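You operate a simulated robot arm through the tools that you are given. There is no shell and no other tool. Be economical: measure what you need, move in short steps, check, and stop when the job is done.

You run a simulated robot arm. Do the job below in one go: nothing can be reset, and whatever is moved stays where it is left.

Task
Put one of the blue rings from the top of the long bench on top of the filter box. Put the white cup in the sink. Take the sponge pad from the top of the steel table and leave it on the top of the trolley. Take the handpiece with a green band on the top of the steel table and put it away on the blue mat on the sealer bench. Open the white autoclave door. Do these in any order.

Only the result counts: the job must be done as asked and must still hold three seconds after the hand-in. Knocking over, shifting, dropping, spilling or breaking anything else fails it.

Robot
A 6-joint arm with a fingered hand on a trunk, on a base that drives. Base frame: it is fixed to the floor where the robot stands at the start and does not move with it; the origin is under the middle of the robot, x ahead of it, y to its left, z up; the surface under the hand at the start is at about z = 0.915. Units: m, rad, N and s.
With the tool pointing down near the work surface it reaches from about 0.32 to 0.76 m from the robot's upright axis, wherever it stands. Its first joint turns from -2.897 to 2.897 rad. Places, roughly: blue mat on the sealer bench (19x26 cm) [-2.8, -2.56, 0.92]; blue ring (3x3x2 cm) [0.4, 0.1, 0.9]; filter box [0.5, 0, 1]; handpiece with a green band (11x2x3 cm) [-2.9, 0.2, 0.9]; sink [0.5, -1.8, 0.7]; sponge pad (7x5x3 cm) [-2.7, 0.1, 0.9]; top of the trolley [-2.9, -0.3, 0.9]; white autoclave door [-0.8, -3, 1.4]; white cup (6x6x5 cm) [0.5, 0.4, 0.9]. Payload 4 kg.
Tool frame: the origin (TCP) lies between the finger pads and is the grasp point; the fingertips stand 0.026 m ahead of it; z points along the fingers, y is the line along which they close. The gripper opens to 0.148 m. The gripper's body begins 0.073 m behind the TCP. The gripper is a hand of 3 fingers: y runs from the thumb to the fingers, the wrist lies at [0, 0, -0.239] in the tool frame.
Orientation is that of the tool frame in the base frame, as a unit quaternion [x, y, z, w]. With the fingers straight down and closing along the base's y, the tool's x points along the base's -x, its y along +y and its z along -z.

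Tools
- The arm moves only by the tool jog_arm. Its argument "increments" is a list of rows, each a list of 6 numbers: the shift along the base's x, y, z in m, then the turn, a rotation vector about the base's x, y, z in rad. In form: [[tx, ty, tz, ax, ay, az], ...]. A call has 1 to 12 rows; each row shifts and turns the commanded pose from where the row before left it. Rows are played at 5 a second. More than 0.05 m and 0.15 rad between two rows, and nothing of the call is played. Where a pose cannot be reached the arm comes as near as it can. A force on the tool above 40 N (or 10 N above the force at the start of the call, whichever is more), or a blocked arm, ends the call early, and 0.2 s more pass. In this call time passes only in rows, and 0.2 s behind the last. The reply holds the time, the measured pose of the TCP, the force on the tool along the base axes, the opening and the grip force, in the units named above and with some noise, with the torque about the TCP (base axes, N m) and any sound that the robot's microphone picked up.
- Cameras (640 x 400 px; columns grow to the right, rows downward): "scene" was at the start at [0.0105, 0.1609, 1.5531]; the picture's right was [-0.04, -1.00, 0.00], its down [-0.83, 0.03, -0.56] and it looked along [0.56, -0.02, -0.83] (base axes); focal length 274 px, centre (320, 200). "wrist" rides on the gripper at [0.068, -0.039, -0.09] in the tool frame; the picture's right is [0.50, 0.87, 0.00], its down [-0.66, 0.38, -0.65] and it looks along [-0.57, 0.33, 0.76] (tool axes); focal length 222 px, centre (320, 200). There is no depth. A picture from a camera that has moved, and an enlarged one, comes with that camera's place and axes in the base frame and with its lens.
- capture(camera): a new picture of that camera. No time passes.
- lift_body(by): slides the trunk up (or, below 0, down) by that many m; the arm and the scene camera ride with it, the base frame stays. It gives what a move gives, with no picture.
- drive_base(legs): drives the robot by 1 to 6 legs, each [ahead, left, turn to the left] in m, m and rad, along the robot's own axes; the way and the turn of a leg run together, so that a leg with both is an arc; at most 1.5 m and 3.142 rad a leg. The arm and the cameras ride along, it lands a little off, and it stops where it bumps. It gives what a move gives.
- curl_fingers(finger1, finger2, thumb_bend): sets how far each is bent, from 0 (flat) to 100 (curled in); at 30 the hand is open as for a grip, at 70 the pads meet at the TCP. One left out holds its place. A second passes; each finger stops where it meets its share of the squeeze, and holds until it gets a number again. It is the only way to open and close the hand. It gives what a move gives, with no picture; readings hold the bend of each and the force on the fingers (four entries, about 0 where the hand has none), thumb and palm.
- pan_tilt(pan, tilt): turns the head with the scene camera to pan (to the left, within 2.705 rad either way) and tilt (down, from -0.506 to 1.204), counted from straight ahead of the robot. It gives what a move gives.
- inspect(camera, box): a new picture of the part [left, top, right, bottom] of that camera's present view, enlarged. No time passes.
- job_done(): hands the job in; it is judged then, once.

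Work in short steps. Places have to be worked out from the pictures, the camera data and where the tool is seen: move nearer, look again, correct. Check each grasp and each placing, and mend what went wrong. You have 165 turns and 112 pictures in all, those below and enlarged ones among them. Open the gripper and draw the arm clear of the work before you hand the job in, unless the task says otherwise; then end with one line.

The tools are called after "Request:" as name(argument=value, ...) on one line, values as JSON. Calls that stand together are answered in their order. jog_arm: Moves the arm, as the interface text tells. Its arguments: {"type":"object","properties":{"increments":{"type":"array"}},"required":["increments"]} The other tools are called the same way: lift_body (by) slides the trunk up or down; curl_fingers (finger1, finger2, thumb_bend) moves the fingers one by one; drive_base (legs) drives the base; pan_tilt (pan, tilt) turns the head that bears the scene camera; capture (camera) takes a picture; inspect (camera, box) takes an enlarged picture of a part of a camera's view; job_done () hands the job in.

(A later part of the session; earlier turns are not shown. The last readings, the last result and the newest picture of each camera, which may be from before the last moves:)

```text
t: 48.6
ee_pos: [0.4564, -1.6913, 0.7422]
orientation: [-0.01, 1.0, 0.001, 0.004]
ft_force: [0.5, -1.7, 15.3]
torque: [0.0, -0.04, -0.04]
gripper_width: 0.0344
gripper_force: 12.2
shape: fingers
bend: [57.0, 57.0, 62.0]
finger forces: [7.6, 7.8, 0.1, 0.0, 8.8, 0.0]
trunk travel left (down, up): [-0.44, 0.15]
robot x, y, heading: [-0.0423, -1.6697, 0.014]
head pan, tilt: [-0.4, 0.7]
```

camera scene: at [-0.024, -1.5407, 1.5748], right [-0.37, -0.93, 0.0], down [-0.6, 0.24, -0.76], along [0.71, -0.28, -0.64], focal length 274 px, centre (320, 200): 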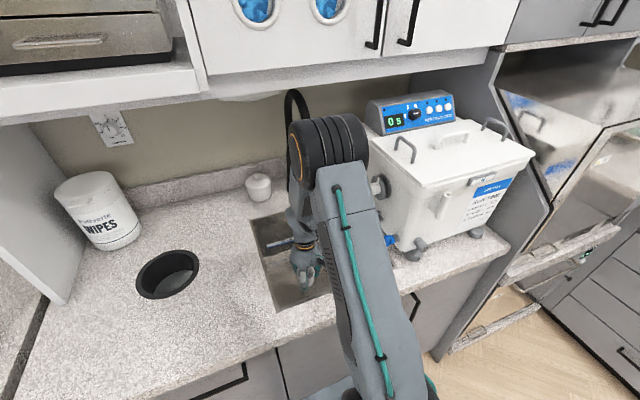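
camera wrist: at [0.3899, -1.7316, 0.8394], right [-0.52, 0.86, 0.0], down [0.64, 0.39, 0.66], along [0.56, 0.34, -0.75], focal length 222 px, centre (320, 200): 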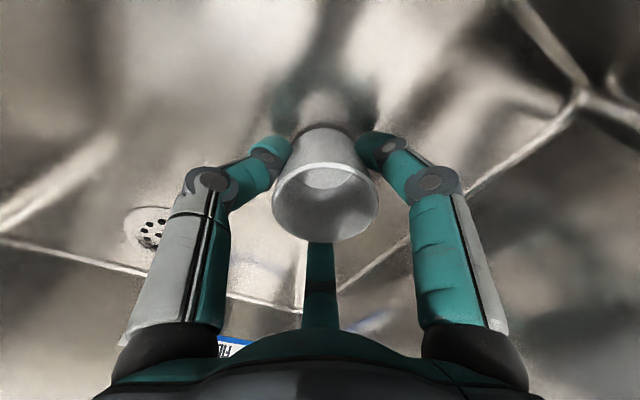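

Contact of about 15 N, so the cup is on the sink bottom. I'll ease up 2 mm and open.

Request:
jog_arm(increments=[[0, 0, 0.002, 0, 0, 0]])

Request:
curl_fingers(finger1=40, finger2=40, thumb_bend=40)

Request:
capture(camera="wrist")

```text
t: 49.0
ee_pos: [0.4551, -1.6919, 0.7437]
orientation: [-0.01, 1.0, 0.001, 0.003]
ft_force: [1.1, -1.0, 3.2]
torque: [0.0, -0.01, 0.01]
gripper_width: 0.0345
gripper_force: 11.7
shape: fingers
bend: [57.0, 57.0, 62.0]
finger forces: [7.6, 7.9, 0.0, 0.1, 8.7, 0.1]
trunk travel left (down, up): [-0.44, 0.15]
robot x, y, heading: [-0.0415, -1.675, 0.015]
head pan, tilt: [-0.4, 0.7]
```

```text
t: 50.0
ee_pos: [0.4575, -1.6912, 0.7456]
orientation: [-0.009, 1.0, 0.001, 0.003]
ft_force: [0.3, 1.0, -0.4]
torque: [0.0, -0.01, 0.03]
gripper_width: 0.0945
gripper_force: 0.1
shape: fingers
bend: [40.0, 40.0, 40.0]
finger forces: [0.0, 0.0, 0.0, 0.0, 0.0, 0.0]
trunk travel left (down, up): [-0.44, 0.15]
robot x, y, heading: [-0.0382, -1.6734, 0.018]
head pan, tilt: [-0.4, 0.7]
```

```text
81 pictures are left
camera wrist: at [0.3893, -1.7317, 0.8328], right [-0.52, 0.86, 0.0], down [0.64, 0.39, 0.66], along [0.56, 0.34, -0.75], focal length 222 px, centre (320, 200)
```

wrist: 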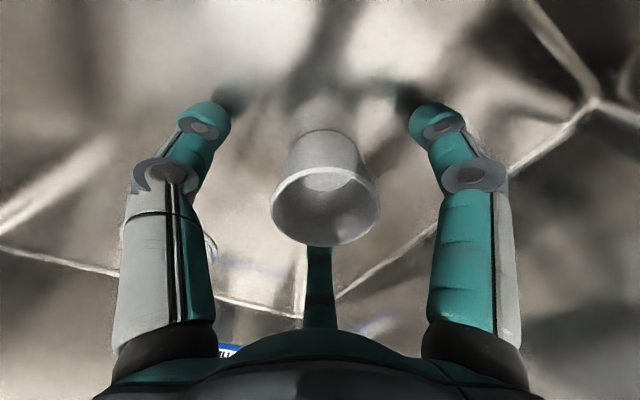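

The cup stands free. I'll draw straight up and retract.

Request:
jog_arm(increments=[[0, 0, 0.03, 0, 0, 0], [0, 0, 0.05, 0, 0, 0], [0, 0, 0.05, 0, 0, 0], [0, 0, 0.05, 0, 0, 0], [0, 0, 0.05, 0, 0, 0], [0, 0, 0.05, 0, 0, 0]])

Request:
lift_body(by=0.085)

Request:
jog_arm(increments=[[0, 0, 0.05, 0, 0, 0], [0, 0, 0.05, 0, 0, 0], [-0.03, 0, 0.04, 0, 0, 0], [-0.05, 0, 0, 0, 0, 0], [-0.05, 0, 0, 0, 0, 0]])

Request:
capture(camera="wrist")

```text
t: 51.4
ee_pos: [0.4588, -1.6922, 1.0253]
orientation: [-0.01, 1.0, 0.001, 0.003]
ft_force: [0.3, -0.1, 0.1]
torque: [0.0, 0.0, -0.01]
gripper_width: 0.0947
gripper_force: 0.0
shape: fingers
bend: [40.0, 40.0, 40.0]
finger forces: [0.0, 0.0, 0.0, 0.0, 0.0, 0.0]
trunk travel left (down, up): [-0.44, 0.15]
robot x, y, heading: [-0.0423, -1.6757, 0.014]
head pan, tilt: [-0.4, 0.7]
```

```text
t: 52.6
ee_pos: [0.4592, -1.6912, 1.1114]
orientation: [-0.01, 1.0, 0.001, 0.002]
ft_force: [0.2, -0.7, -0.8]
torque: [0.01, 0.03, 0.01]
gripper_width: 0.0946
gripper_force: 0.1
shape: fingers
bend: [40.0, 40.0, 40.0]
finger forces: [0.1, 0.0, 0.1, 0.1, 0.1, 0.1]
trunk travel left (down, up): [-0.525, 0.065]
robot x, y, heading: [-0.0384, -1.672, 0.018]
head pan, tilt: [-0.4, 0.7]
```

```text
t: 53.8
ee_pos: [0.3248, -1.6925, 1.2517]
orientation: [-0.009, 1.0, 0.001, 0.004]
ft_force: [-0.8, -0.3, -0.4]
torque: [0.01, -0.01, -0.03]
gripper_width: 0.0948
gripper_force: 0.0
shape: fingers
bend: [40.0, 40.0, 40.0]
finger forces: [0.0, 0.0, 0.0, 0.1, 0.0, 0.0]
trunk travel left (down, up): [-0.525, 0.065]
robot x, y, heading: [-0.0459, -1.6722, 0.017]
head pan, tilt: [-0.4, 0.7]
```

```text
80 pictures are left
camera wrist: at [0.2577, -1.7339, 1.3398], right [-0.52, 0.86, 0.0], down [0.64, 0.39, 0.66], along [0.56, 0.34, -0.75], focal length 222 px, centre (320, 200)
```

wrist: 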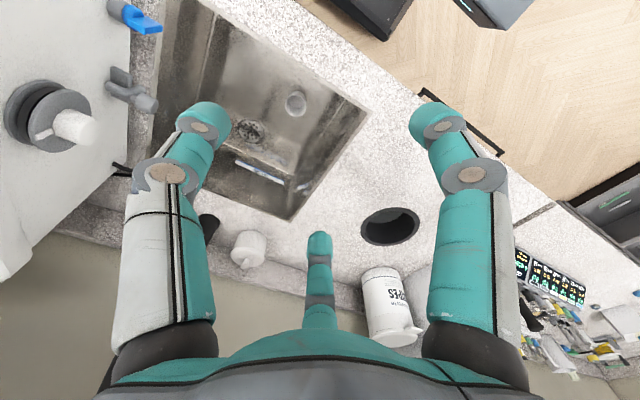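

The cup is upright in the sink. I'll back away and look at the autoclave.

Request:
drive_base(legs=[[-0.75, 0, 0]])

Request:
pan_tilt(pan=-1.6, tilt=0.2)

Request:
capture(camera="scene")

```text
t: 57.9
ee_pos: [-0.4175, -1.7069, 1.2507]
orientation: [-0.009, 1.0, 0.002, 0.002]
ft_force: [-0.4, -0.5, 0.5]
torque: [0.01, 0.0, -0.01]
gripper_width: 0.0949
gripper_force: 0.2
shape: fingers
bend: [40.0, 40.0, 40.0]
finger forces: [0.0, 0.0, 0.1, 0.0, 0.1, 0.1]
trunk travel left (down, up): [-0.525, 0.065]
robot x, y, heading: [-0.7872, -1.6855, 0.013]
head pan, tilt: [-0.4, 0.7]
```

```text
t: 59.3
ee_pos: [-0.4175, -1.707, 1.2503]
orientation: [-0.009, 1.0, 0.001, 0.003]
ft_force: [-0.5, -0.2, 0.5]
torque: [0.01, -0.03, -0.02]
gripper_width: 0.095
gripper_force: 0.1
shape: fingers
bend: [40.0, 40.0, 40.0]
finger forces: [0.0, 0.0, 0.0, 0.1, 0.0, 0.0]
trunk travel left (down, up): [-0.525, 0.065]
robot x, y, heading: [-0.7796, -1.6825, 0.016]
head pan, tilt: [-1.6, 0.201]
```

```text
79 pictures are left
camera scene: at [-0.8488, -1.6151, 1.6201], right [-1.0, 0.01, 0.0], down [0.0, 0.2, -0.98], along [-0.01, -0.98, -0.2], focal length 274 px, centre (320, 200)
```

scene: 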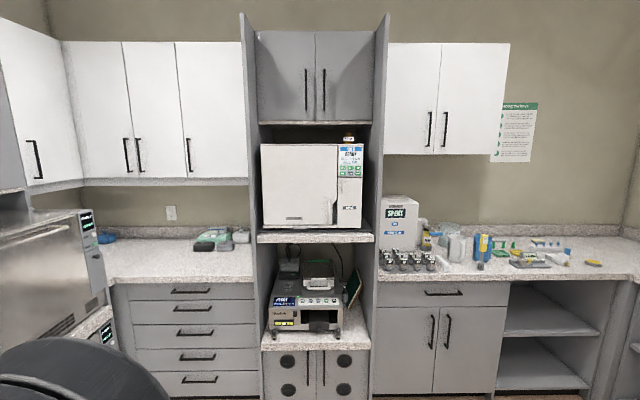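

Request:
inspect(camera="scene", box=[250, 130, 380, 245])

```text
3.48 times, centred on (315, 188) of scene
camera zoom: at [-0.8488, -1.6151, 1.6201], right [-1.0, 0.01, 0.0], down [0.0, 0.2, -0.98], along [-0.01, -0.98, -0.2], focal length 952 px, centre (337, 244)
```

zoom: 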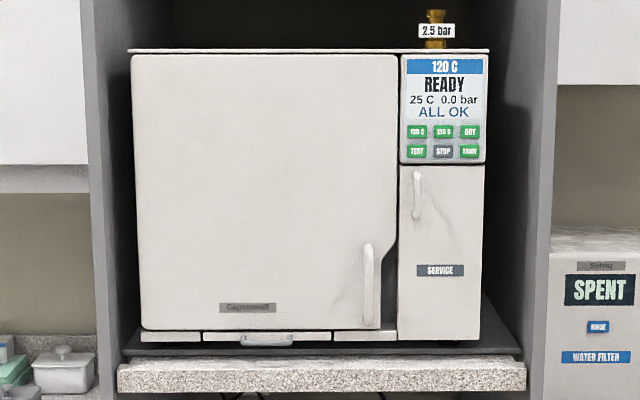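

The autoclave door has a vertical handle at its lower right and its hinge on the left, and the display says READY at 0.0 bar. I'll turn to face it and look again.

Request:
drive_base(legs=[[-0.2, 0, 0], [0, 0, -1.587], [0.2, 0, 0]])

Request:
pan_tilt(pan=0.3, tilt=0.25)

Request:
capture(camera="scene")

```text
t: 65.9
ee_pos: [-1.0056, -2.2542, 1.2514]
orientation: [0.702, 0.712, 0.0, 0.002]
ft_force: [-0.3, -0.9, -0.1]
torque: [0.02, 0.0, 0.03]
gripper_width: 0.0948
gripper_force: 0.1
shape: fingers
bend: [40.0, 40.0, 40.0]
finger forces: [0.0, 0.0, 0.0, 0.1, 0.0, 0.0]
trunk travel left (down, up): [-0.525, 0.065]
robot x, y, heading: [-0.9783, -1.887, -1.557]
head pan, tilt: [-1.6, 0.201]
```

```text
t: 67.8
ee_pos: [-1.0054, -2.2538, 1.2511]
orientation: [0.702, 0.712, -0.002, 0.002]
ft_force: [0.5, -0.6, 0.3]
torque: [-0.03, 0.0, -0.02]
gripper_width: 0.0946
gripper_force: 0.0
shape: fingers
bend: [40.0, 40.0, 40.0]
finger forces: [0.1, 0.0, 0.0, 0.0, 0.1, 0.0]
trunk travel left (down, up): [-0.525, 0.065]
robot x, y, heading: [-0.9798, -1.887, -1.561]
head pan, tilt: [0.3, 0.25]
```

```text
77 pictures are left
camera scene: at [-0.7926, -1.9119, 1.6156], right [-0.95, -0.31, 0.0], down [-0.08, 0.24, -0.97], along [0.3, -0.92, -0.25], focal length 274 px, centre (320, 200)
```

scene: 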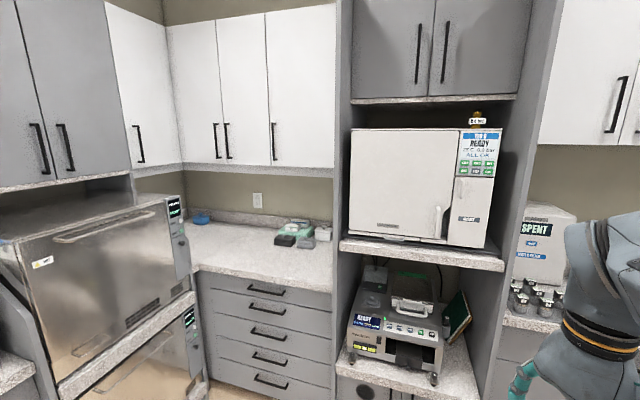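

Two views place the handle at about (−0.91, −2.99, 1.28). I'll pitch the hand to point horizontally at the door while reaching forward in free space.

Request:
jog_arm(increments=[[0, -0.025, 0.002, -0.1428, 0, 0], [0, -0.025, 0.002, -0.1428, 0, 0], [0, -0.025, 0.002, -0.1428, 0, 0], [0, -0.025, 0.002, -0.1428, 0, 0], [0, -0.025, 0.002, -0.1428, 0, 0], [0, -0.025, 0.002, -0.1428, 0, 0], [0, -0.025, 0.002, -0.1428, 0, 0], [0, -0.025, 0.002, -0.1428, 0, 0], [0, -0.025, 0.002, -0.1428, 0, 0], [0, -0.025, 0.002, -0.1428, 0, 0], [0, -0.025, 0.002, -0.1428, 0, 0]])

Request:
capture(camera="wrist")

Request:
capture(camera="scene")

```text
t: 70.2
ee_pos: [-1.002, -2.5261, 1.2898]
orientation: [-0.495, -0.502, 0.504, -0.498]
ft_force: [0.5, -0.6, 0.4]
torque: [0.02, 0.0, 0.01]
gripper_width: 0.0949
gripper_force: 0.0
shape: fingers
bend: [40.0, 40.0, 40.0]
finger forces: [0.1, 0.0, 0.1, 0.0, 0.1, 0.1]
out of reach, approached as far as the arm can: row 8, 9
trunk travel left (down, up): [-0.525, 0.065]
robot x, y, heading: [-0.9824, -1.8895, -1.555]
head pan, tilt: [0.3, 0.25]
```

```text
76 pictures are left
camera wrist: at [-1.0415, -2.4359, 1.222], right [0.86, 0.0, -0.51], down [0.38, 0.66, 0.65], along [0.34, -0.75, 0.57], focal length 222 px, centre (320, 200)
```

wrist: 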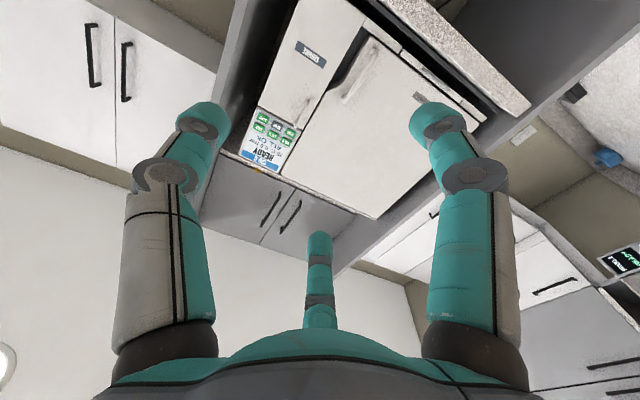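

```text
75 pictures are left
camera scene: at [-0.7926, -1.9122, 1.6156], right [-0.95, -0.31, 0.0], down [-0.08, 0.24, -0.97], along [0.3, -0.92, -0.25], focal length 274 px, centre (320, 200)
```

scene: 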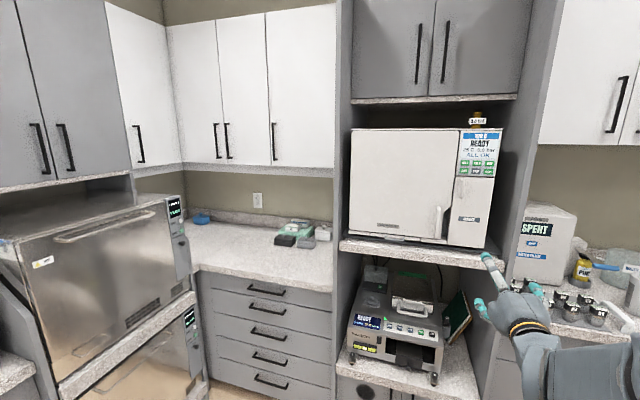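

The hand is horizontal. I'll shift the base 9 cm left and 33 cm forward so the hand lines up in front of the handle.

Request:
drive_base(legs=[[0, 0.093, 0], [0.33, 0, 0]])

Request:
capture(camera="wrist")

Request:
capture(camera="scene")

```text
t: 73.1
ee_pos: [-0.8998, -2.8585, 1.2914]
orientation: [0.494, 0.504, -0.503, 0.5]
ft_force: [0.3, 0.7, -0.2]
torque: [0.01, 0.0, -0.01]
gripper_width: 0.095
gripper_force: 0.1
shape: fingers
bend: [40.0, 40.0, 40.0]
finger forces: [0.1, 0.0, 0.0, 0.0, 0.0, 0.0]
trunk travel left (down, up): [-0.525, 0.065]
robot x, y, heading: [-0.8848, -2.2204, -1.551]
head pan, tilt: [0.3, 0.25]
```

```text
74 pictures are left
camera wrist: at [-0.9406, -2.769, 1.2223], right [0.86, 0.01, -0.51], down [0.38, 0.66, 0.65], along [0.34, -0.75, 0.57], focal length 222 px, centre (320, 200)
```

wrist: 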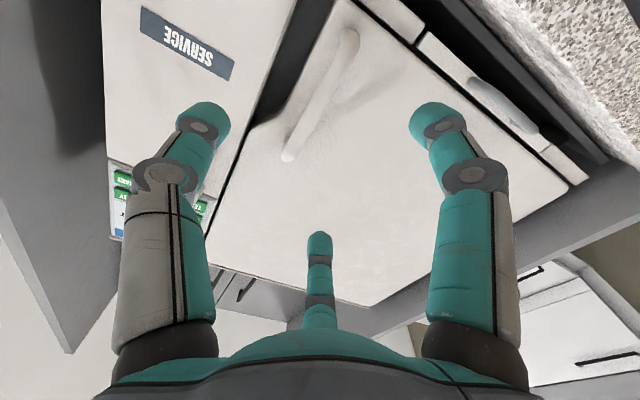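

```text
73 pictures are left
camera scene: at [-0.6955, -2.2436, 1.6156], right [-0.95, -0.31, 0.0], down [-0.08, 0.23, -0.97], along [0.31, -0.92, -0.25], focal length 274 px, centre (320, 200)
```

scene: 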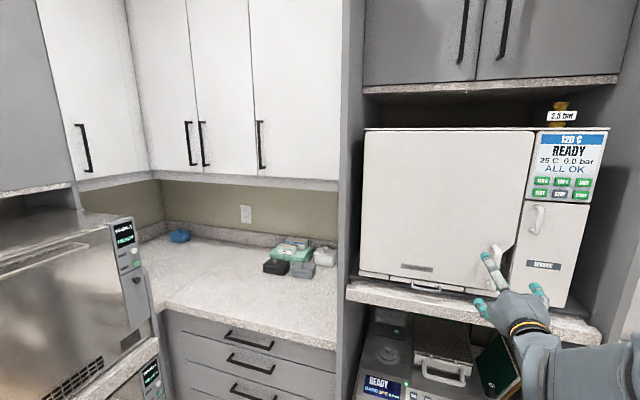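

The handle is at about (−0.904, −3.0) and spans z 1.22–1.35, centred between the fingers. I'll advance 0.115 m in steps.

Request:
jog_arm(increments=[[-0.002, -0.04, 0, 0, 0, 0], [-0.001, -0.04, 0, 0, 0, 0], [-0.001, -0.03, 0, 0, 0, 0]])

Request:
capture(camera="wrist")

```text
t: 73.9
ee_pos: [-0.9037, -2.9565, 1.2937]
orientation: [0.494, 0.504, -0.504, 0.499]
ft_force: [1.4, 13.5, 1.9]
torque: [0.18, 0.06, -0.45]
gripper_width: 0.0962
gripper_force: 6.4
shape: fingers
bend: [40.0, 40.0, 40.0]
finger forces: [4.3, 0.2, 0.0, 0.0, 8.8, 0.1]
trunk travel left (down, up): [-0.525, 0.065]
robot x, y, heading: [-0.8806, -2.2201, -1.551]
head pan, tilt: [0.3, 0.25]
stopped in row 3: the force on the tool passed its limit at 159 N (the readings are from after the stop); the commanded pose is now the measured one
```

```text
72 pictures are left
camera wrist: at [-0.9441, -2.8674, 1.2243], right [0.86, 0.01, -0.51], down [0.38, 0.66, 0.65], along [0.34, -0.75, 0.56], focal length 222 px, centre (320, 200)
```

wrist: 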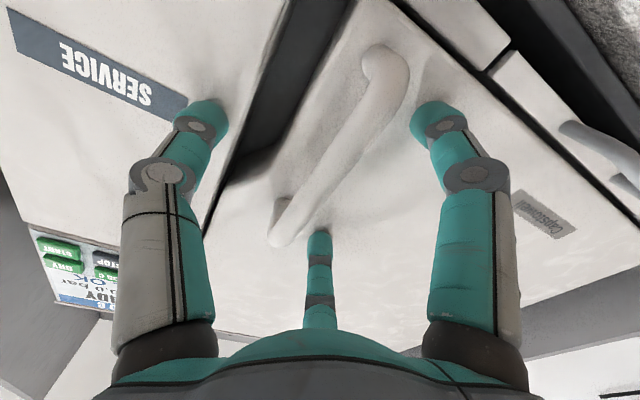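

The tips touched the door at TCP y≈−2.957, and the handle is between the thumb and the fingers. I'll back off 8 mm and close.

Request:
jog_arm(increments=[[0, 0.008, 0, 0, 0, 0]])

Request:
curl_fingers(finger1=66, finger2=66, thumb_bend=66)

Request:
capture(camera="wrist")

```text
t: 74.3
ee_pos: [-0.9038, -2.9517, 1.2914]
orientation: [0.493, 0.506, -0.501, 0.5]
ft_force: [0.3, 0.7, -0.9]
torque: [-0.02, -0.01, -0.01]
gripper_width: 0.0955
gripper_force: 0.2
shape: fingers
bend: [40.0, 40.0, 40.0]
finger forces: [0.1, 0.0, 0.0, 0.1, 0.1, 0.0]
trunk travel left (down, up): [-0.525, 0.065]
robot x, y, heading: [-0.8851, -2.2204, -1.553]
head pan, tilt: [0.3, 0.25]
```

```text
t: 75.3
ee_pos: [-0.9036, -2.9515, 1.2906]
orientation: [0.495, 0.504, -0.501, 0.499]
ft_force: [0.3, 0.5, -0.4]
torque: [0.0, 0.03, 0.0]
gripper_width: 0.0114
gripper_force: 0.1
shape: fingers
bend: [66.0, 66.0, 66.0]
finger forces: [0.0, 0.0, 0.1, 0.0, 0.0, 0.0]
trunk travel left (down, up): [-0.525, 0.065]
robot x, y, heading: [-0.8872, -2.2215, -1.545]
head pan, tilt: [0.3, 0.25]
```

```text
71 pictures are left
camera wrist: at [-0.9449, -2.8619, 1.2224], right [0.86, 0.01, -0.51], down [0.38, 0.66, 0.65], along [0.34, -0.75, 0.56], focal length 222 px, centre (320, 200)
```

wrist: 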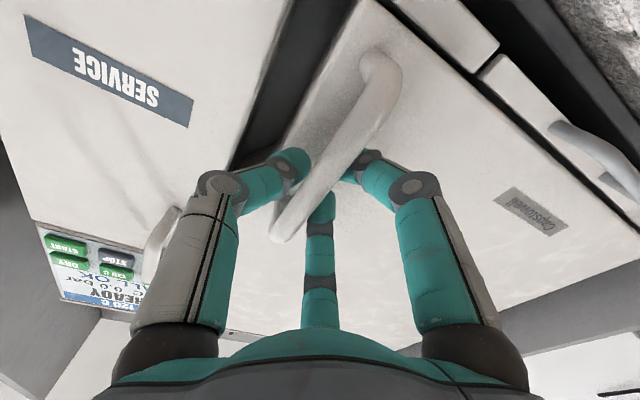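

The fingers straddle the bar but aren't gripping yet, so I'll close further.

Request:
curl_fingers(finger1=76, finger2=76, thumb_bend=76)

Request:
capture(camera="wrist")

```text
t: 76.3
ee_pos: [-0.9041, -2.9516, 1.2911]
orientation: [0.495, 0.505, -0.501, 0.499]
ft_force: [-5.7, -1.8, 0.5]
torque: [-0.03, 0.04, -0.02]
gripper_width: 0.0001
gripper_force: 5.3
shape: fingers
bend: [74.0, 74.0, 72.0]
finger forces: [0.1, 0.1, 0.0, 0.0, 10.9, 0.0]
trunk travel left (down, up): [-0.525, 0.065]
robot x, y, heading: [-0.8866, -2.2174, -1.551]
head pan, tilt: [0.3, 0.25]
```

```text
70 pictures are left
camera wrist: at [-0.9458, -2.8622, 1.2222], right [0.86, 0.01, -0.51], down [0.38, 0.66, 0.65], along [0.34, -0.75, 0.56], focal length 222 px, centre (320, 200)
```

wrist: 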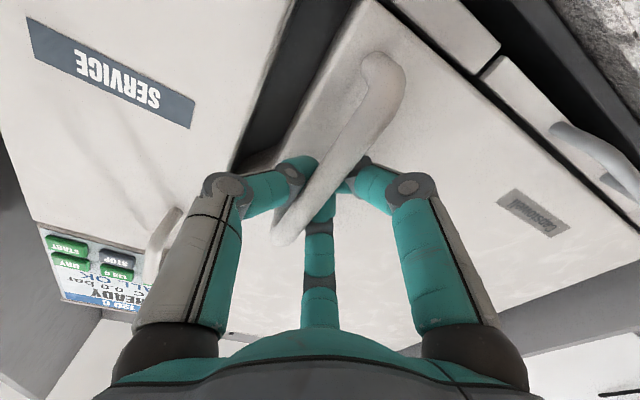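

The tips have closed behind the bar, hooking it. I'll pull along the door's arc, with the hinge at x≈−0.58.

Request:
jog_arm(increments=[[0.001, 0.02, 0, 0, 0, -0.04], [0.002, 0.03, 0, 0, 0, -0.08], [0.005, 0.032, 0, 0, 0, -0.08], [0.008, 0.031, 0, 0, 0, -0.08]])

Request:
capture(camera="wrist")

Request:
capture(camera="scene")

```text
t: 77.3
ee_pos: [-0.8796, -2.8398, 1.291]
orientation: [-0.557, -0.434, 0.567, -0.424]
ft_force: [26.2, -14.8, 0.0]
torque: [-0.05, -0.09, 0.01]
gripper_width: 0.0011
gripper_force: 19.8
shape: fingers
bend: [73.0, 73.0, 75.0]
finger forces: [20.6, 18.3, 0.0, 0.1, 0.9, 0.0]
trunk travel left (down, up): [-0.525, 0.065]
robot x, y, heading: [-0.8854, -2.2225, -1.548]
head pan, tilt: [0.3, 0.25]
```

```text
69 pictures are left
camera wrist: at [-0.8958, -2.7427, 1.222], right [0.83, -0.23, -0.52], down [0.55, 0.53, 0.65], along [0.13, -0.82, 0.56], focal length 222 px, centre (320, 200)
```

wrist: 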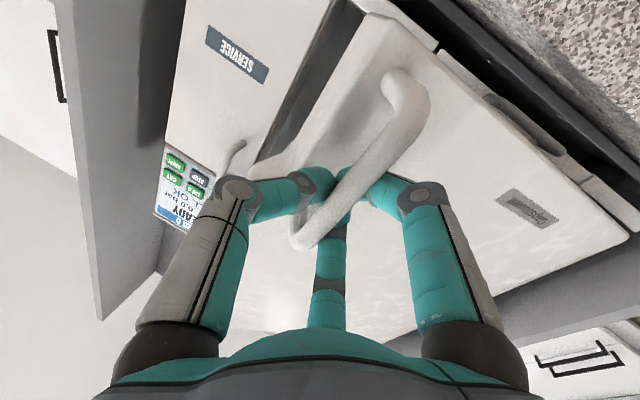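

```text
68 pictures are left
camera scene: at [-0.6902, -2.2454, 1.615], right [-0.95, -0.32, 0.0], down [-0.08, 0.24, -0.97], along [0.31, -0.92, -0.25], focal length 274 px, centre (320, 200)
```

scene: 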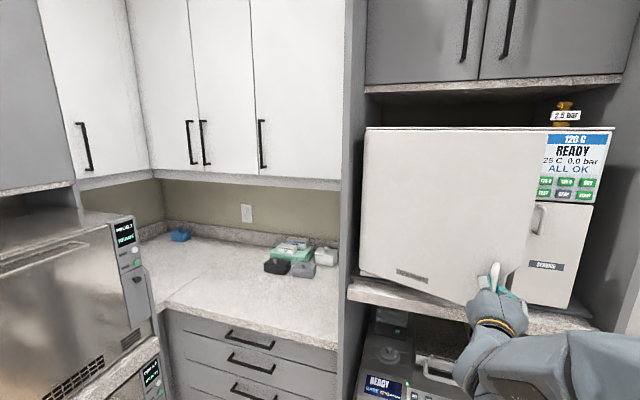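

The door is swinging and follows the pull. I'll continue the arc with more +x motion.

Request:
jog_arm(increments=[[0.018, 0.024, 0, 0, 0, -0.08], [0.018, 0.024, 0, 0, 0, -0.09], [0.02, 0.023, 0, 0, 0, -0.09], [0.022, 0.021, 0, 0, 0, -0.09]])

Request:
capture(camera="scene")

```text
t: 78.3
ee_pos: [-0.8072, -2.7469, 1.2916]
orientation: [-0.625, -0.328, 0.633, -0.318]
ft_force: [22.1, -24.2, -0.3]
torque: [-0.01, -0.05, 0.0]
gripper_width: 0.0022
gripper_force: 20.9
shape: fingers
bend: [73.0, 73.0, 76.0]
finger forces: [21.5, 19.9, 0.1, 0.0, 0.6, 0.1]
trunk travel left (down, up): [-0.525, 0.065]
robot x, y, heading: [-0.8828, -2.221, -1.551]
head pan, tilt: [0.3, 0.25]
```

```text
67 pictures are left
camera scene: at [-0.6915, -2.2473, 1.6151], right [-0.95, -0.31, 0.0], down [-0.08, 0.24, -0.97], along [0.3, -0.92, -0.25], focal length 274 px, centre (320, 200)
```

scene: 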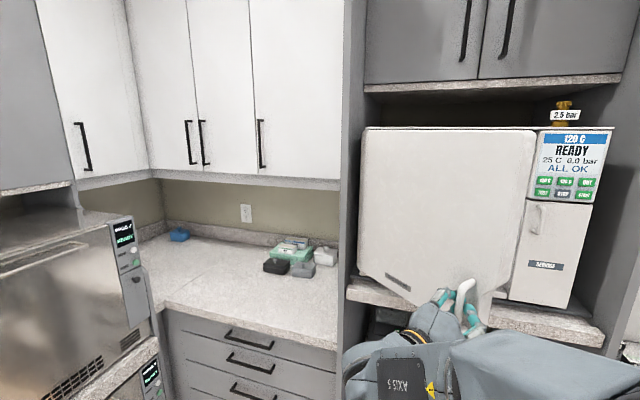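

The door is about 40° open. I'll continue with less hand rotation.

Request:
jog_arm(increments=[[0.022, 0.02, 0, 0, 0, -0.06], [0.024, 0.018, 0, 0, 0, -0.06], [0.025, 0.015, 0, 0, 0, -0.06], [0.027, 0.012, 0, 0, 0, -0.06]])

Request:
capture(camera="scene")

```text
t: 79.3
ee_pos: [-0.7084, -2.6863, 1.2906]
orientation: [-0.66, -0.251, 0.666, -0.242]
ft_force: [16.1, -37.1, 3.2]
torque: [-0.06, -0.04, -0.16]
gripper_width: 0.0049
gripper_force: 23.7
shape: fingers
bend: [73.0, 72.0, 76.0]
finger forces: [24.3, 22.9, 0.0, 0.0, 0.0, 0.0]
trunk travel left (down, up): [-0.525, 0.065]
robot x, y, heading: [-0.8863, -2.222, -1.553]
head pan, tilt: [0.3, 0.25]
```

```text
66 pictures are left
camera scene: at [-0.6926, -2.2493, 1.6152], right [-0.95, -0.31, 0.0], down [-0.08, 0.24, -0.97], along [0.3, -0.92, -0.25], focal length 274 px, centre (320, 200)
```

scene: 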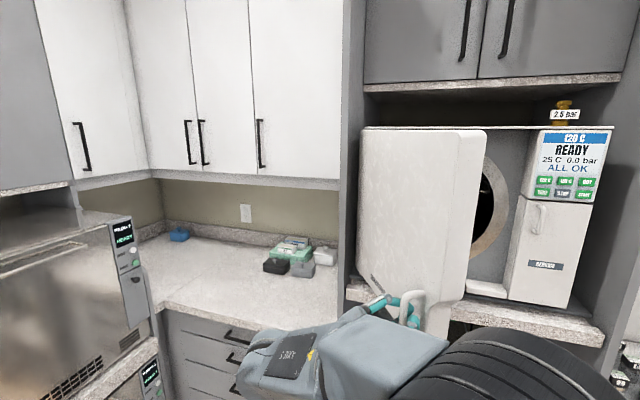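

It's about 59° open. I'll continue mostly along +x, easing in y.

Request:
jog_arm(increments=[[0.022, -0.003, 0, 0, 0, -0.03], [0.025, 0.0, 0, 0, 0, -0.03], [0.026, -0.002, 0, 0, 0, -0.03], [0.026, -0.004, 0, 0, 0, -0.03]])

Request:
capture(camera="scene")

```text
t: 80.3
ee_pos: [-0.6125, -2.6909, 1.2889]
orientation: [-0.674, -0.211, 0.679, -0.202]
ft_force: [0.5, -0.1, -0.4]
torque: [-0.01, 0.03, 0.04]
gripper_width: 0.0002
gripper_force: 0.2
shape: fingers
bend: [73.0, 73.0, 75.0]
finger forces: [0.0, 0.0, 0.0, 0.0, 0.1, 0.0]
trunk travel left (down, up): [-0.525, 0.065]
robot x, y, heading: [-0.8812, -2.2191, -1.55]
head pan, tilt: [0.3, 0.25]
```

```text
65 pictures are left
camera scene: at [-0.6945, -2.2432, 1.6155], right [-0.95, -0.32, 0.0], down [-0.08, 0.23, -0.97], along [0.31, -0.92, -0.25], focal length 274 px, centre (320, 200)
```

scene: 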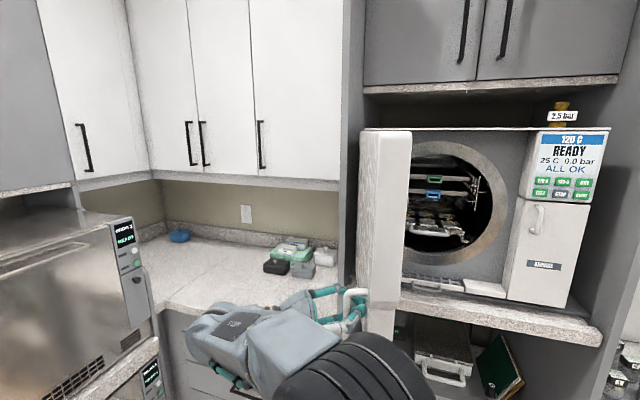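

The door is about 75° open and still hooked. I'll pull a little more towards fully open.

Request:
jog_arm(increments=[[0.025, -0.006, 0, 0, 0, -0.02], [0.025, -0.008, 0, 0, 0, -0.02], [0.025, -0.01, 0, 0, 0, -0.02]])

Request:
capture(camera="scene")

```text
t: 80.9
ee_pos: [-0.5701, -2.7144, 1.2933]
orientation: [-0.678, -0.201, 0.68, -0.193]
ft_force: [3.6, 30.0, 0.2]
torque: [-0.06, 0.02, 1.12]
gripper_width: 0.0001
gripper_force: 42.2
shape: fingers
bend: [74.0, 75.0, 80.0]
finger forces: [14.8, 17.3, 0.1, 0.0, 53.1, 0.0]
out of reach, approached as far as the arm can: row 1, 2, 3
trunk travel left (down, up): [-0.525, 0.065]
robot x, y, heading: [-0.8807, -2.2202, -1.551]
head pan, tilt: [0.3, 0.25]
stopped in row 3: the force on the tool passed its limit at 46 N (the readings are from after the stop); the commanded pose is now the measured one
```

```text
64 pictures are left
camera scene: at [-0.6945, -2.2365, 1.6157], right [-0.95, -0.32, 0.0], down [-0.08, 0.23, -0.97], along [0.31, -0.92, -0.24], focal length 274 px, centre (320, 200)
```

scene: 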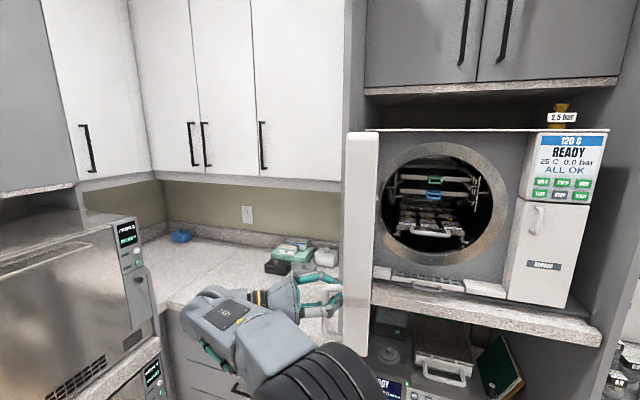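

The door is about 90° open. I'll open the fingers to let go of the bar.

Request:
curl_fingers(finger1=35, finger2=35, thumb_bend=35)

Request:
capture(camera="wrist")

```text
t: 81.9
ee_pos: [-0.5711, -2.7211, 1.2929]
orientation: [-0.678, -0.2, 0.681, -0.191]
ft_force: [3.0, -9.2, 13.8]
torque: [0.4, 0.16, 1.27]
gripper_width: 0.0693
gripper_force: 27.1
shape: fingers
bend: [35.0, 35.0, 81.0]
finger forces: [0.0, 0.0, 0.0, 0.0, 54.1, 0.0]
trunk travel left (down, up): [-0.525, 0.065]
robot x, y, heading: [-0.8796, -2.2189, -1.547]
head pan, tilt: [0.3, 0.25]
```

```text
63 pictures are left
camera wrist: at [-0.5168, -2.6396, 1.2241], right [0.46, -0.73, -0.51], down [0.76, 0.02, 0.65], along [-0.46, -0.69, 0.56], focal length 222 px, centre (320, 200)
```

wrist: 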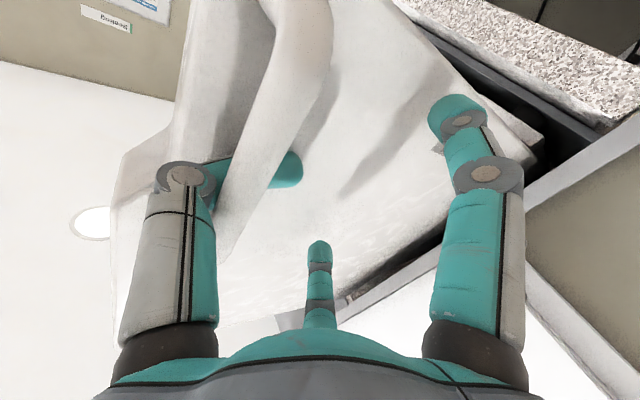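

The thumb is still hooked behind the bar and pressed on the door. I'll relax it, then slide the hand +y along the door so the thumb slips out from behind the bar.

Request:
curl_fingers(thumb_bend=82)

Request:
jog_arm(increments=[[0, 0.015, 0, 0, 0, 0], [0, 0.015, 0, 0, 0, 0]])

Request:
capture(camera="wrist")

```text
t: 82.9
ee_pos: [-0.571, -2.7178, 1.2917]
orientation: [-0.679, -0.2, 0.68, -0.192]
ft_force: [2.4, 16.3, -4.8]
torque: [-0.16, 0.02, 0.63]
gripper_width: 0.0569
gripper_force: 8.9
shape: fingers
bend: [34.0, 35.0, 82.0]
finger forces: [2.8, 2.4, 0.0, 0.1, 13.3, 0.0]
trunk travel left (down, up): [-0.525, 0.065]
robot x, y, heading: [-0.8839, -2.222, -1.55]
head pan, tilt: [0.3, 0.25]
```

```text
t: 83.5
ee_pos: [-0.5836, -2.7128, 1.2931]
orientation: [-0.678, -0.203, 0.68, -0.193]
ft_force: [-1.1, -0.6, -0.2]
torque: [0.04, -0.02, 0.12]
gripper_width: 0.057
gripper_force: 1.6
shape: fingers
bend: [34.0, 34.0, 82.0]
finger forces: [0.8, 0.8, 0.0, 0.0, 1.2, 0.0]
out of reach, approached as far as the arm can: row 1, 2
trunk travel left (down, up): [-0.525, 0.065]
robot x, y, heading: [-0.8841, -2.2195, -1.549]
head pan, tilt: [0.3, 0.25]
```

```text
62 pictures are left
camera wrist: at [-0.529, -2.63, 1.2248], right [0.46, -0.72, -0.51], down [0.76, 0.02, 0.65], along [-0.46, -0.69, 0.56], focal length 222 px, centre (320, 200)
```

wrist: 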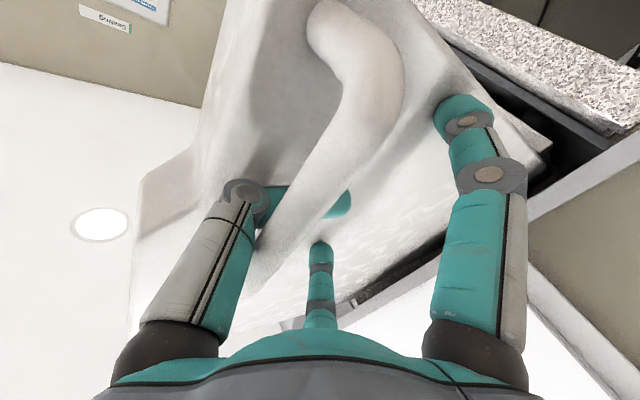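

The arm is at its inner reach limit, so I'll let the base carry the hand +y by backing up 5 cm.

Request:
drive_base(legs=[[-0.05, 0, 0]])

Request:
capture(camera="wrist")

```text
t: 84.5
ee_pos: [-0.5844, -2.6602, 1.293]
orientation: [-0.678, -0.202, 0.68, -0.193]
ft_force: [-0.8, 0.0, -0.5]
torque: [-0.01, -0.01, 0.02]
gripper_width: 0.0556
gripper_force: 1.0
shape: fingers
bend: [35.0, 35.0, 82.0]
finger forces: [0.3, 0.0, 0.0, 0.0, 0.8, 0.1]
trunk travel left (down, up): [-0.525, 0.065]
robot x, y, heading: [-0.8851, -2.1692, -1.547]
head pan, tilt: [0.3, 0.25]
```

```text
61 pictures are left
camera wrist: at [-0.5295, -2.5785, 1.2245], right [0.46, -0.72, -0.51], down [0.76, 0.02, 0.65], along [-0.46, -0.69, 0.56], focal length 222 px, centre (320, 200)
```

wrist: 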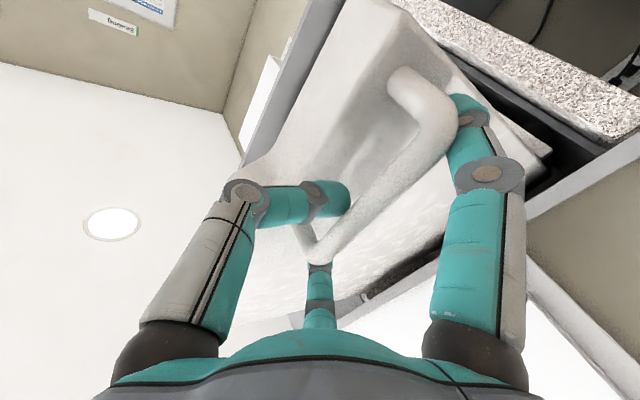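

The thumb tip is out from behind the bar. I'll open the thumb and shift the base left (+x) to lift the fingers clear of the handle.

Request:
curl_fingers(finger1=30, finger2=30, thumb_bend=40)

Request:
drive_base(legs=[[0, 0.07, 0]])

Request:
capture(camera="wrist")

Request:
capture(camera="scene")

```text
t: 85.5
ee_pos: [-0.5835, -2.6603, 1.2921]
orientation: [-0.678, -0.204, 0.679, -0.194]
ft_force: [-0.3, 0.1, 0.8]
torque: [0.02, 0.01, -0.02]
gripper_width: 0.111
gripper_force: 0.0
shape: fingers
bend: [30.0, 30.0, 40.0]
finger forces: [0.0, 0.1, 0.0, 0.0, 0.0, 0.0]
trunk travel left (down, up): [-0.525, 0.065]
robot x, y, heading: [-0.8871, -2.1698, -1.549]
head pan, tilt: [0.3, 0.25]
```

```text
t: 86.5
ee_pos: [-0.5136, -2.6586, 1.2928]
orientation: [-0.678, -0.203, 0.68, -0.193]
ft_force: [0.2, -0.7, -0.6]
torque: [-0.02, -0.01, 0.01]
gripper_width: 0.1113
gripper_force: 0.1
shape: fingers
bend: [30.0, 30.0, 40.0]
finger forces: [0.0, 0.0, 0.1, 0.1, 0.0, 0.0]
trunk travel left (down, up): [-0.525, 0.065]
robot x, y, heading: [-0.8178, -2.1674, -1.548]
head pan, tilt: [0.3, 0.25]
```

```text
60 pictures are left
camera wrist: at [-0.4598, -2.5768, 1.2242], right [0.46, -0.72, -0.51], down [0.76, 0.03, 0.65], along [-0.46, -0.69, 0.56], focal length 222 px, centre (320, 200)
```

wrist: 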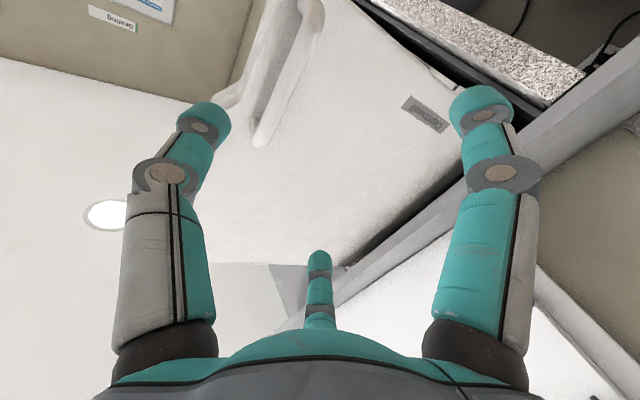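

```text
59 pictures are left
camera scene: at [-0.6268, -2.1903, 1.6155], right [-0.95, -0.32, 0.0], down [-0.08, 0.23, -0.97], along [0.31, -0.92, -0.25], focal length 274 px, centre (320, 200)
```

scene: 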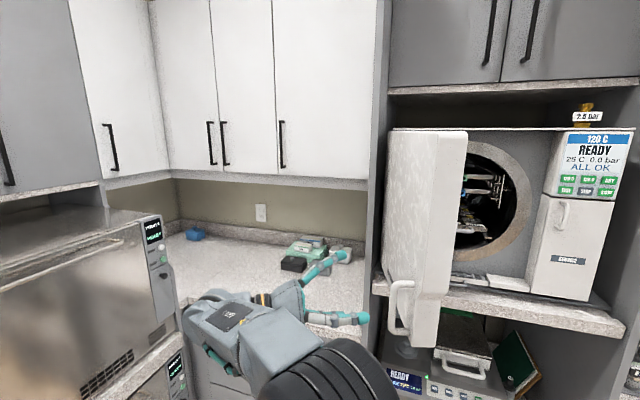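

The handle is free and the door stands about 70° open. To be safe I'll push it further from its inner side. First I'll back away and straighten the hand to point at −y.

Request:
drive_base(legs=[[-0.38, 0, 0]])

Request:
jog_arm(increments=[[-0.038, -0.018, 0, 0, 0, 0.125], [-0.038, -0.018, 0, 0, 0, 0.125], [-0.038, -0.018, 0, 0, 0, 0.125], [-0.038, -0.018, 0, 0, 0, 0.125], [-0.038, -0.018, 0, 0, 0, 0.125], [-0.038, -0.018, 0, 0, 0, 0.125], [-0.038, -0.018, 0, 0, 0, 0.125], [-0.038, -0.018, 0, 0, 0, 0.125]])

Request:
capture(camera="scene")

```text
t: 88.9
ee_pos: [-0.5239, -2.2794, 1.2928]
orientation: [-0.678, -0.202, 0.68, -0.192]
ft_force: [-0.3, -0.2, -1.3]
torque: [-0.01, -0.04, 0.0]
gripper_width: 0.1111
gripper_force: 0.0
shape: fingers
bend: [30.0, 30.0, 40.0]
finger forces: [0.0, 0.0, 0.0, 0.0, 0.1, 0.0]
trunk travel left (down, up): [-0.525, 0.065]
robot x, y, heading: [-0.8225, -1.7886, -1.55]
head pan, tilt: [0.3, 0.25]
```

```text
t: 90.7
ee_pos: [-0.8275, -2.4243, 1.2933]
orientation: [-0.5, -0.502, 0.503, -0.495]
ft_force: [0.4, 0.5, 0.0]
torque: [-0.02, 0.0, -0.07]
gripper_width: 0.1109
gripper_force: 0.1
shape: fingers
bend: [30.0, 30.0, 40.0]
finger forces: [0.1, 0.0, 0.0, 0.1, 0.0, 0.0]
trunk travel left (down, up): [-0.525, 0.065]
robot x, y, heading: [-0.821, -1.7889, -1.551]
head pan, tilt: [0.3, 0.25]
```

```text
58 pictures are left
camera scene: at [-0.636, -1.8107, 1.6156], right [-0.95, -0.32, 0.0], down [-0.08, 0.23, -0.97], along [0.31, -0.92, -0.25], focal length 274 px, centre (320, 200)
```

scene: 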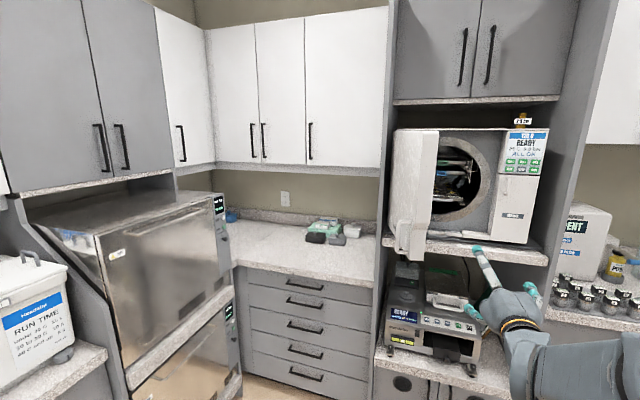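

The door's free edge is near (−0.70, −2.68). I'll drive forward so the hand goes just inside the door, then push +x.

Request:
drive_base(legs=[[0, -0.03, 0], [0.32, 0, 0]])

Request:
capture(camera="scene")

```text
t: 93.2
ee_pos: [-0.8513, -2.749, 1.2924]
orientation: [-0.498, -0.503, 0.504, -0.495]
ft_force: [0.6, -0.7, 0.2]
torque: [0.02, 0.0, 0.02]
gripper_width: 0.1111
gripper_force: 0.0
shape: fingers
bend: [30.0, 30.0, 40.0]
finger forces: [0.2, 0.0, 0.1, 0.0, 0.0, 0.0]
trunk travel left (down, up): [-0.525, 0.065]
robot x, y, heading: [-0.8495, -2.1124, -1.55]
head pan, tilt: [0.3, 0.25]
```

```text
57 pictures are left
camera scene: at [-0.6589, -2.1356, 1.6156], right [-0.95, -0.31, 0.0], down [-0.08, 0.23, -0.97], along [0.31, -0.92, -0.25], focal length 274 px, centre (320, 200)
```

scene: 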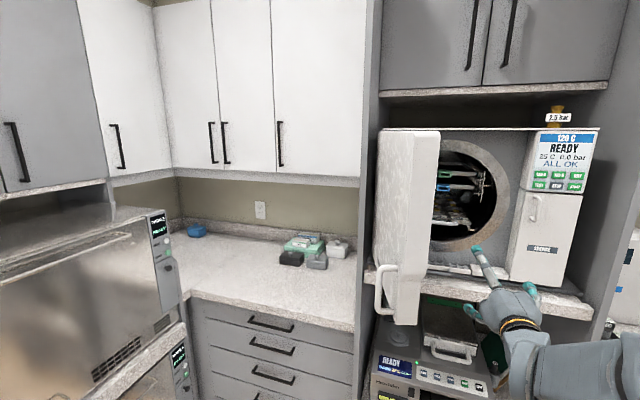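

The hand is on the inner side, so I'll push +x with the arm in steps.

Request:
jog_arm(increments=[[0.04, 0, 0, 0, 0, 0], [0.04, 0, 0, 0, 0, 0], [0.03, 0, 0, 0, 0, 0], [0.03, 0, 0, 0, 0, 0], [0.03, 0, 0, 0, 0, 0], [0.03, 0, 0, 0, 0, 0]])

Request:
capture(camera="scene")

```text
t: 94.6
ee_pos: [-0.672, -2.7424, 1.2916]
orientation: [-0.499, -0.503, 0.504, -0.494]
ft_force: [-6.3, 28.3, -0.5]
torque: [-0.06, -0.27, 0.91]
gripper_width: 0.1083
gripper_force: 19.8
shape: fingers
bend: [31.0, 32.0, 40.0]
finger forces: [3.3, 8.9, 0.0, 0.1, 0.1, 27.2]
trunk travel left (down, up): [-0.525, 0.065]
robot x, y, heading: [-0.8458, -2.111, -1.552]
head pan, tilt: [0.3, 0.25]
stopped in row 6: the force on the tool passed its limit at 43 N (the readings are from after the stop); the commanded pose is now the measured one
```

```text
56 pictures are left
camera scene: at [-0.6604, -2.1294, 1.6159], right [-0.95, -0.32, 0.0], down [-0.08, 0.23, -0.97], along [0.31, -0.92, -0.24], focal length 274 px, centre (320, 200)
```

scene: 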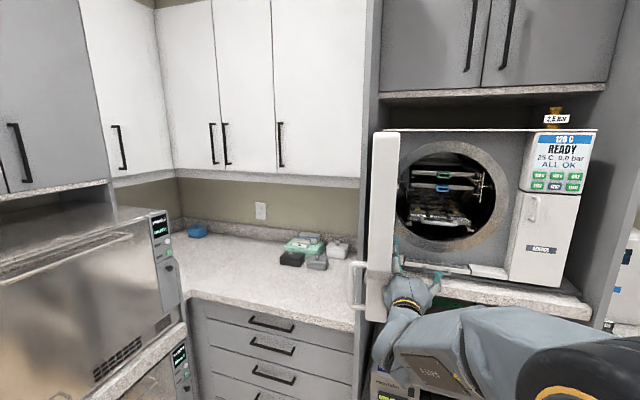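

The door is at about 85°, but its edge is against the palm. I'll back off in y a bit and give a last push +x.

Request:
jog_arm(increments=[[-0.005, 0.02, 0, 0, 0, 0], [0, 0.02, 0, 0, 0, 0], [0.03, 0, 0, 0, 0, 0], [0.03, 0, 0, 0, 0, 0]])

Request:
capture(camera="scene")

```text
t: 95.6
ee_pos: [-0.6157, -2.7072, 1.291]
orientation: [0.498, 0.505, -0.502, 0.495]
ft_force: [-0.2, -0.2, -0.7]
torque: [-0.02, 0.0, 0.01]
gripper_width: 0.1114
gripper_force: 0.1
shape: fingers
bend: [30.0, 30.0, 40.0]
finger forces: [0.0, 0.0, 0.0, 0.0, 0.0, 0.1]
trunk travel left (down, up): [-0.525, 0.065]
robot x, y, heading: [-0.8486, -2.112, -1.55]
head pan, tilt: [0.3, 0.25]
```

```text
55 pictures are left
camera scene: at [-0.6586, -2.1348, 1.6156], right [-0.95, -0.32, 0.0], down [-0.08, 0.23, -0.97], along [0.31, -0.92, -0.25], focal length 274 px, centre (320, 200)
```

scene: 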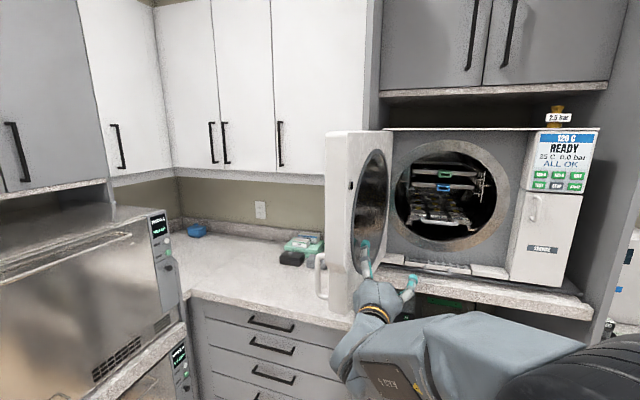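

The door is now past 90°. I'll draw the hand away, back up and return the tool to vertical.

Request:
jog_arm(increments=[[-0.03, 0, 0, 0, 0, 0], [-0.04, 0.03, 0, 0, 0, 0], [-0.05, 0.02, 0, 0, 0, 0], [-0.05, 0.01, 0, 0, 0, 0], [-0.05, 0.01, 0, 0, 0, 0]])

Request:
drive_base(legs=[[-0.5, 0, 0]])

Request:
jog_arm(increments=[[0, 0.023, -0.002, 0.1428, 0, 0], [0, 0.023, -0.002, 0.1428, 0, 0], [0, 0.023, -0.002, 0.1428, 0, 0], [0, 0.023, -0.002, 0.1428, 0, 0], [0, 0.023, -0.002, 0.1428, 0, 0], [0, 0.023, -0.002, 0.1428, 0, 0], [0, 0.023, -0.002, 0.1428, 0, 0], [0, 0.023, -0.002, 0.1428, 0, 0], [0, 0.023, -0.002, 0.1428, 0, 0], [0, 0.023, -0.002, 0.1428, 0, 0], [0, 0.023, -0.002, 0.1428, 0, 0]])

Request:
pan_tilt(pan=-1.3, tilt=0.3)

Request:
capture(camera="scene")

```text
refused: row 3 steps farther than a row can; nothing moved
```

```text
t: 98.5
ee_pos: [-0.6285, -2.2129, 1.2895]
orientation: [0.499, 0.504, -0.503, 0.494]
ft_force: [-0.2, -0.5, -0.1]
torque: [-0.01, -0.01, -0.01]
gripper_width: 0.1112
gripper_force: 0.1
shape: fingers
bend: [30.0, 30.0, 40.0]
finger forces: [0.0, 0.1, 0.1, 0.0, 0.0, 0.1]
trunk travel left (down, up): [-0.525, 0.065]
robot x, y, heading: [-0.8588, -1.6171, -1.557]
head pan, tilt: [0.3, 0.25]
```

```text
t: 100.9
ee_pos: [-0.5722, -1.9243, 1.1323]
orientation: [0.687, 0.69, -0.161, 0.158]
ft_force: [-0.2, -0.1, 0.2]
torque: [-0.02, -0.03, -0.03]
gripper_width: 0.111
gripper_force: 0.0
shape: fingers
bend: [30.0, 30.0, 40.0]
finger forces: [0.1, 0.0, 0.1, 0.1, 0.0, 0.1]
out of reach, approached as far as the arm can: row 4, 5, 6, 7, 8, 9, 10, 11
trunk travel left (down, up): [-0.525, 0.065]
robot x, y, heading: [-0.8555, -1.6211, -1.553]
head pan, tilt: [0.3, 0.25]
```

```text
t: 102.5
ee_pos: [-0.5727, -1.9251, 1.1323]
orientation: [0.687, 0.69, -0.16, 0.158]
ft_force: [0.4, -0.8, 0.3]
torque: [0.02, 0.03, 0.0]
gripper_width: 0.1114
gripper_force: 0.0
shape: fingers
bend: [30.0, 30.0, 40.0]
finger forces: [0.1, 0.1, 0.1, 0.0, 0.1, 0.0]
trunk travel left (down, up): [-0.525, 0.065]
robot x, y, heading: [-0.8564, -1.6167, -1.552]
head pan, tilt: [-1.3, 0.3]
```

```text
54 pictures are left
camera scene: at [-0.7877, -1.5785, 1.6109], right [-0.29, 0.96, 0.0], down [0.28, 0.08, -0.96], along [-0.92, -0.27, -0.3], focal length 274 px, centre (320, 200)
```

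scene: 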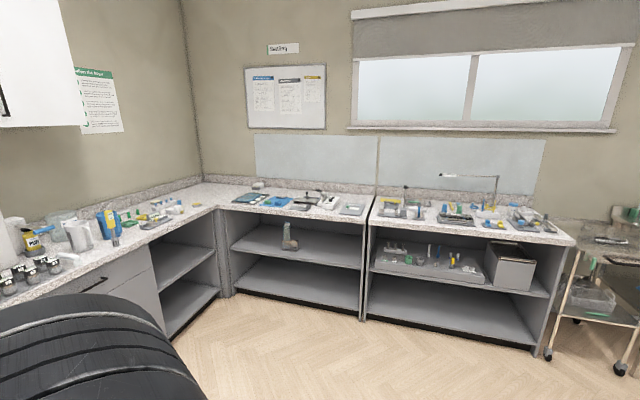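

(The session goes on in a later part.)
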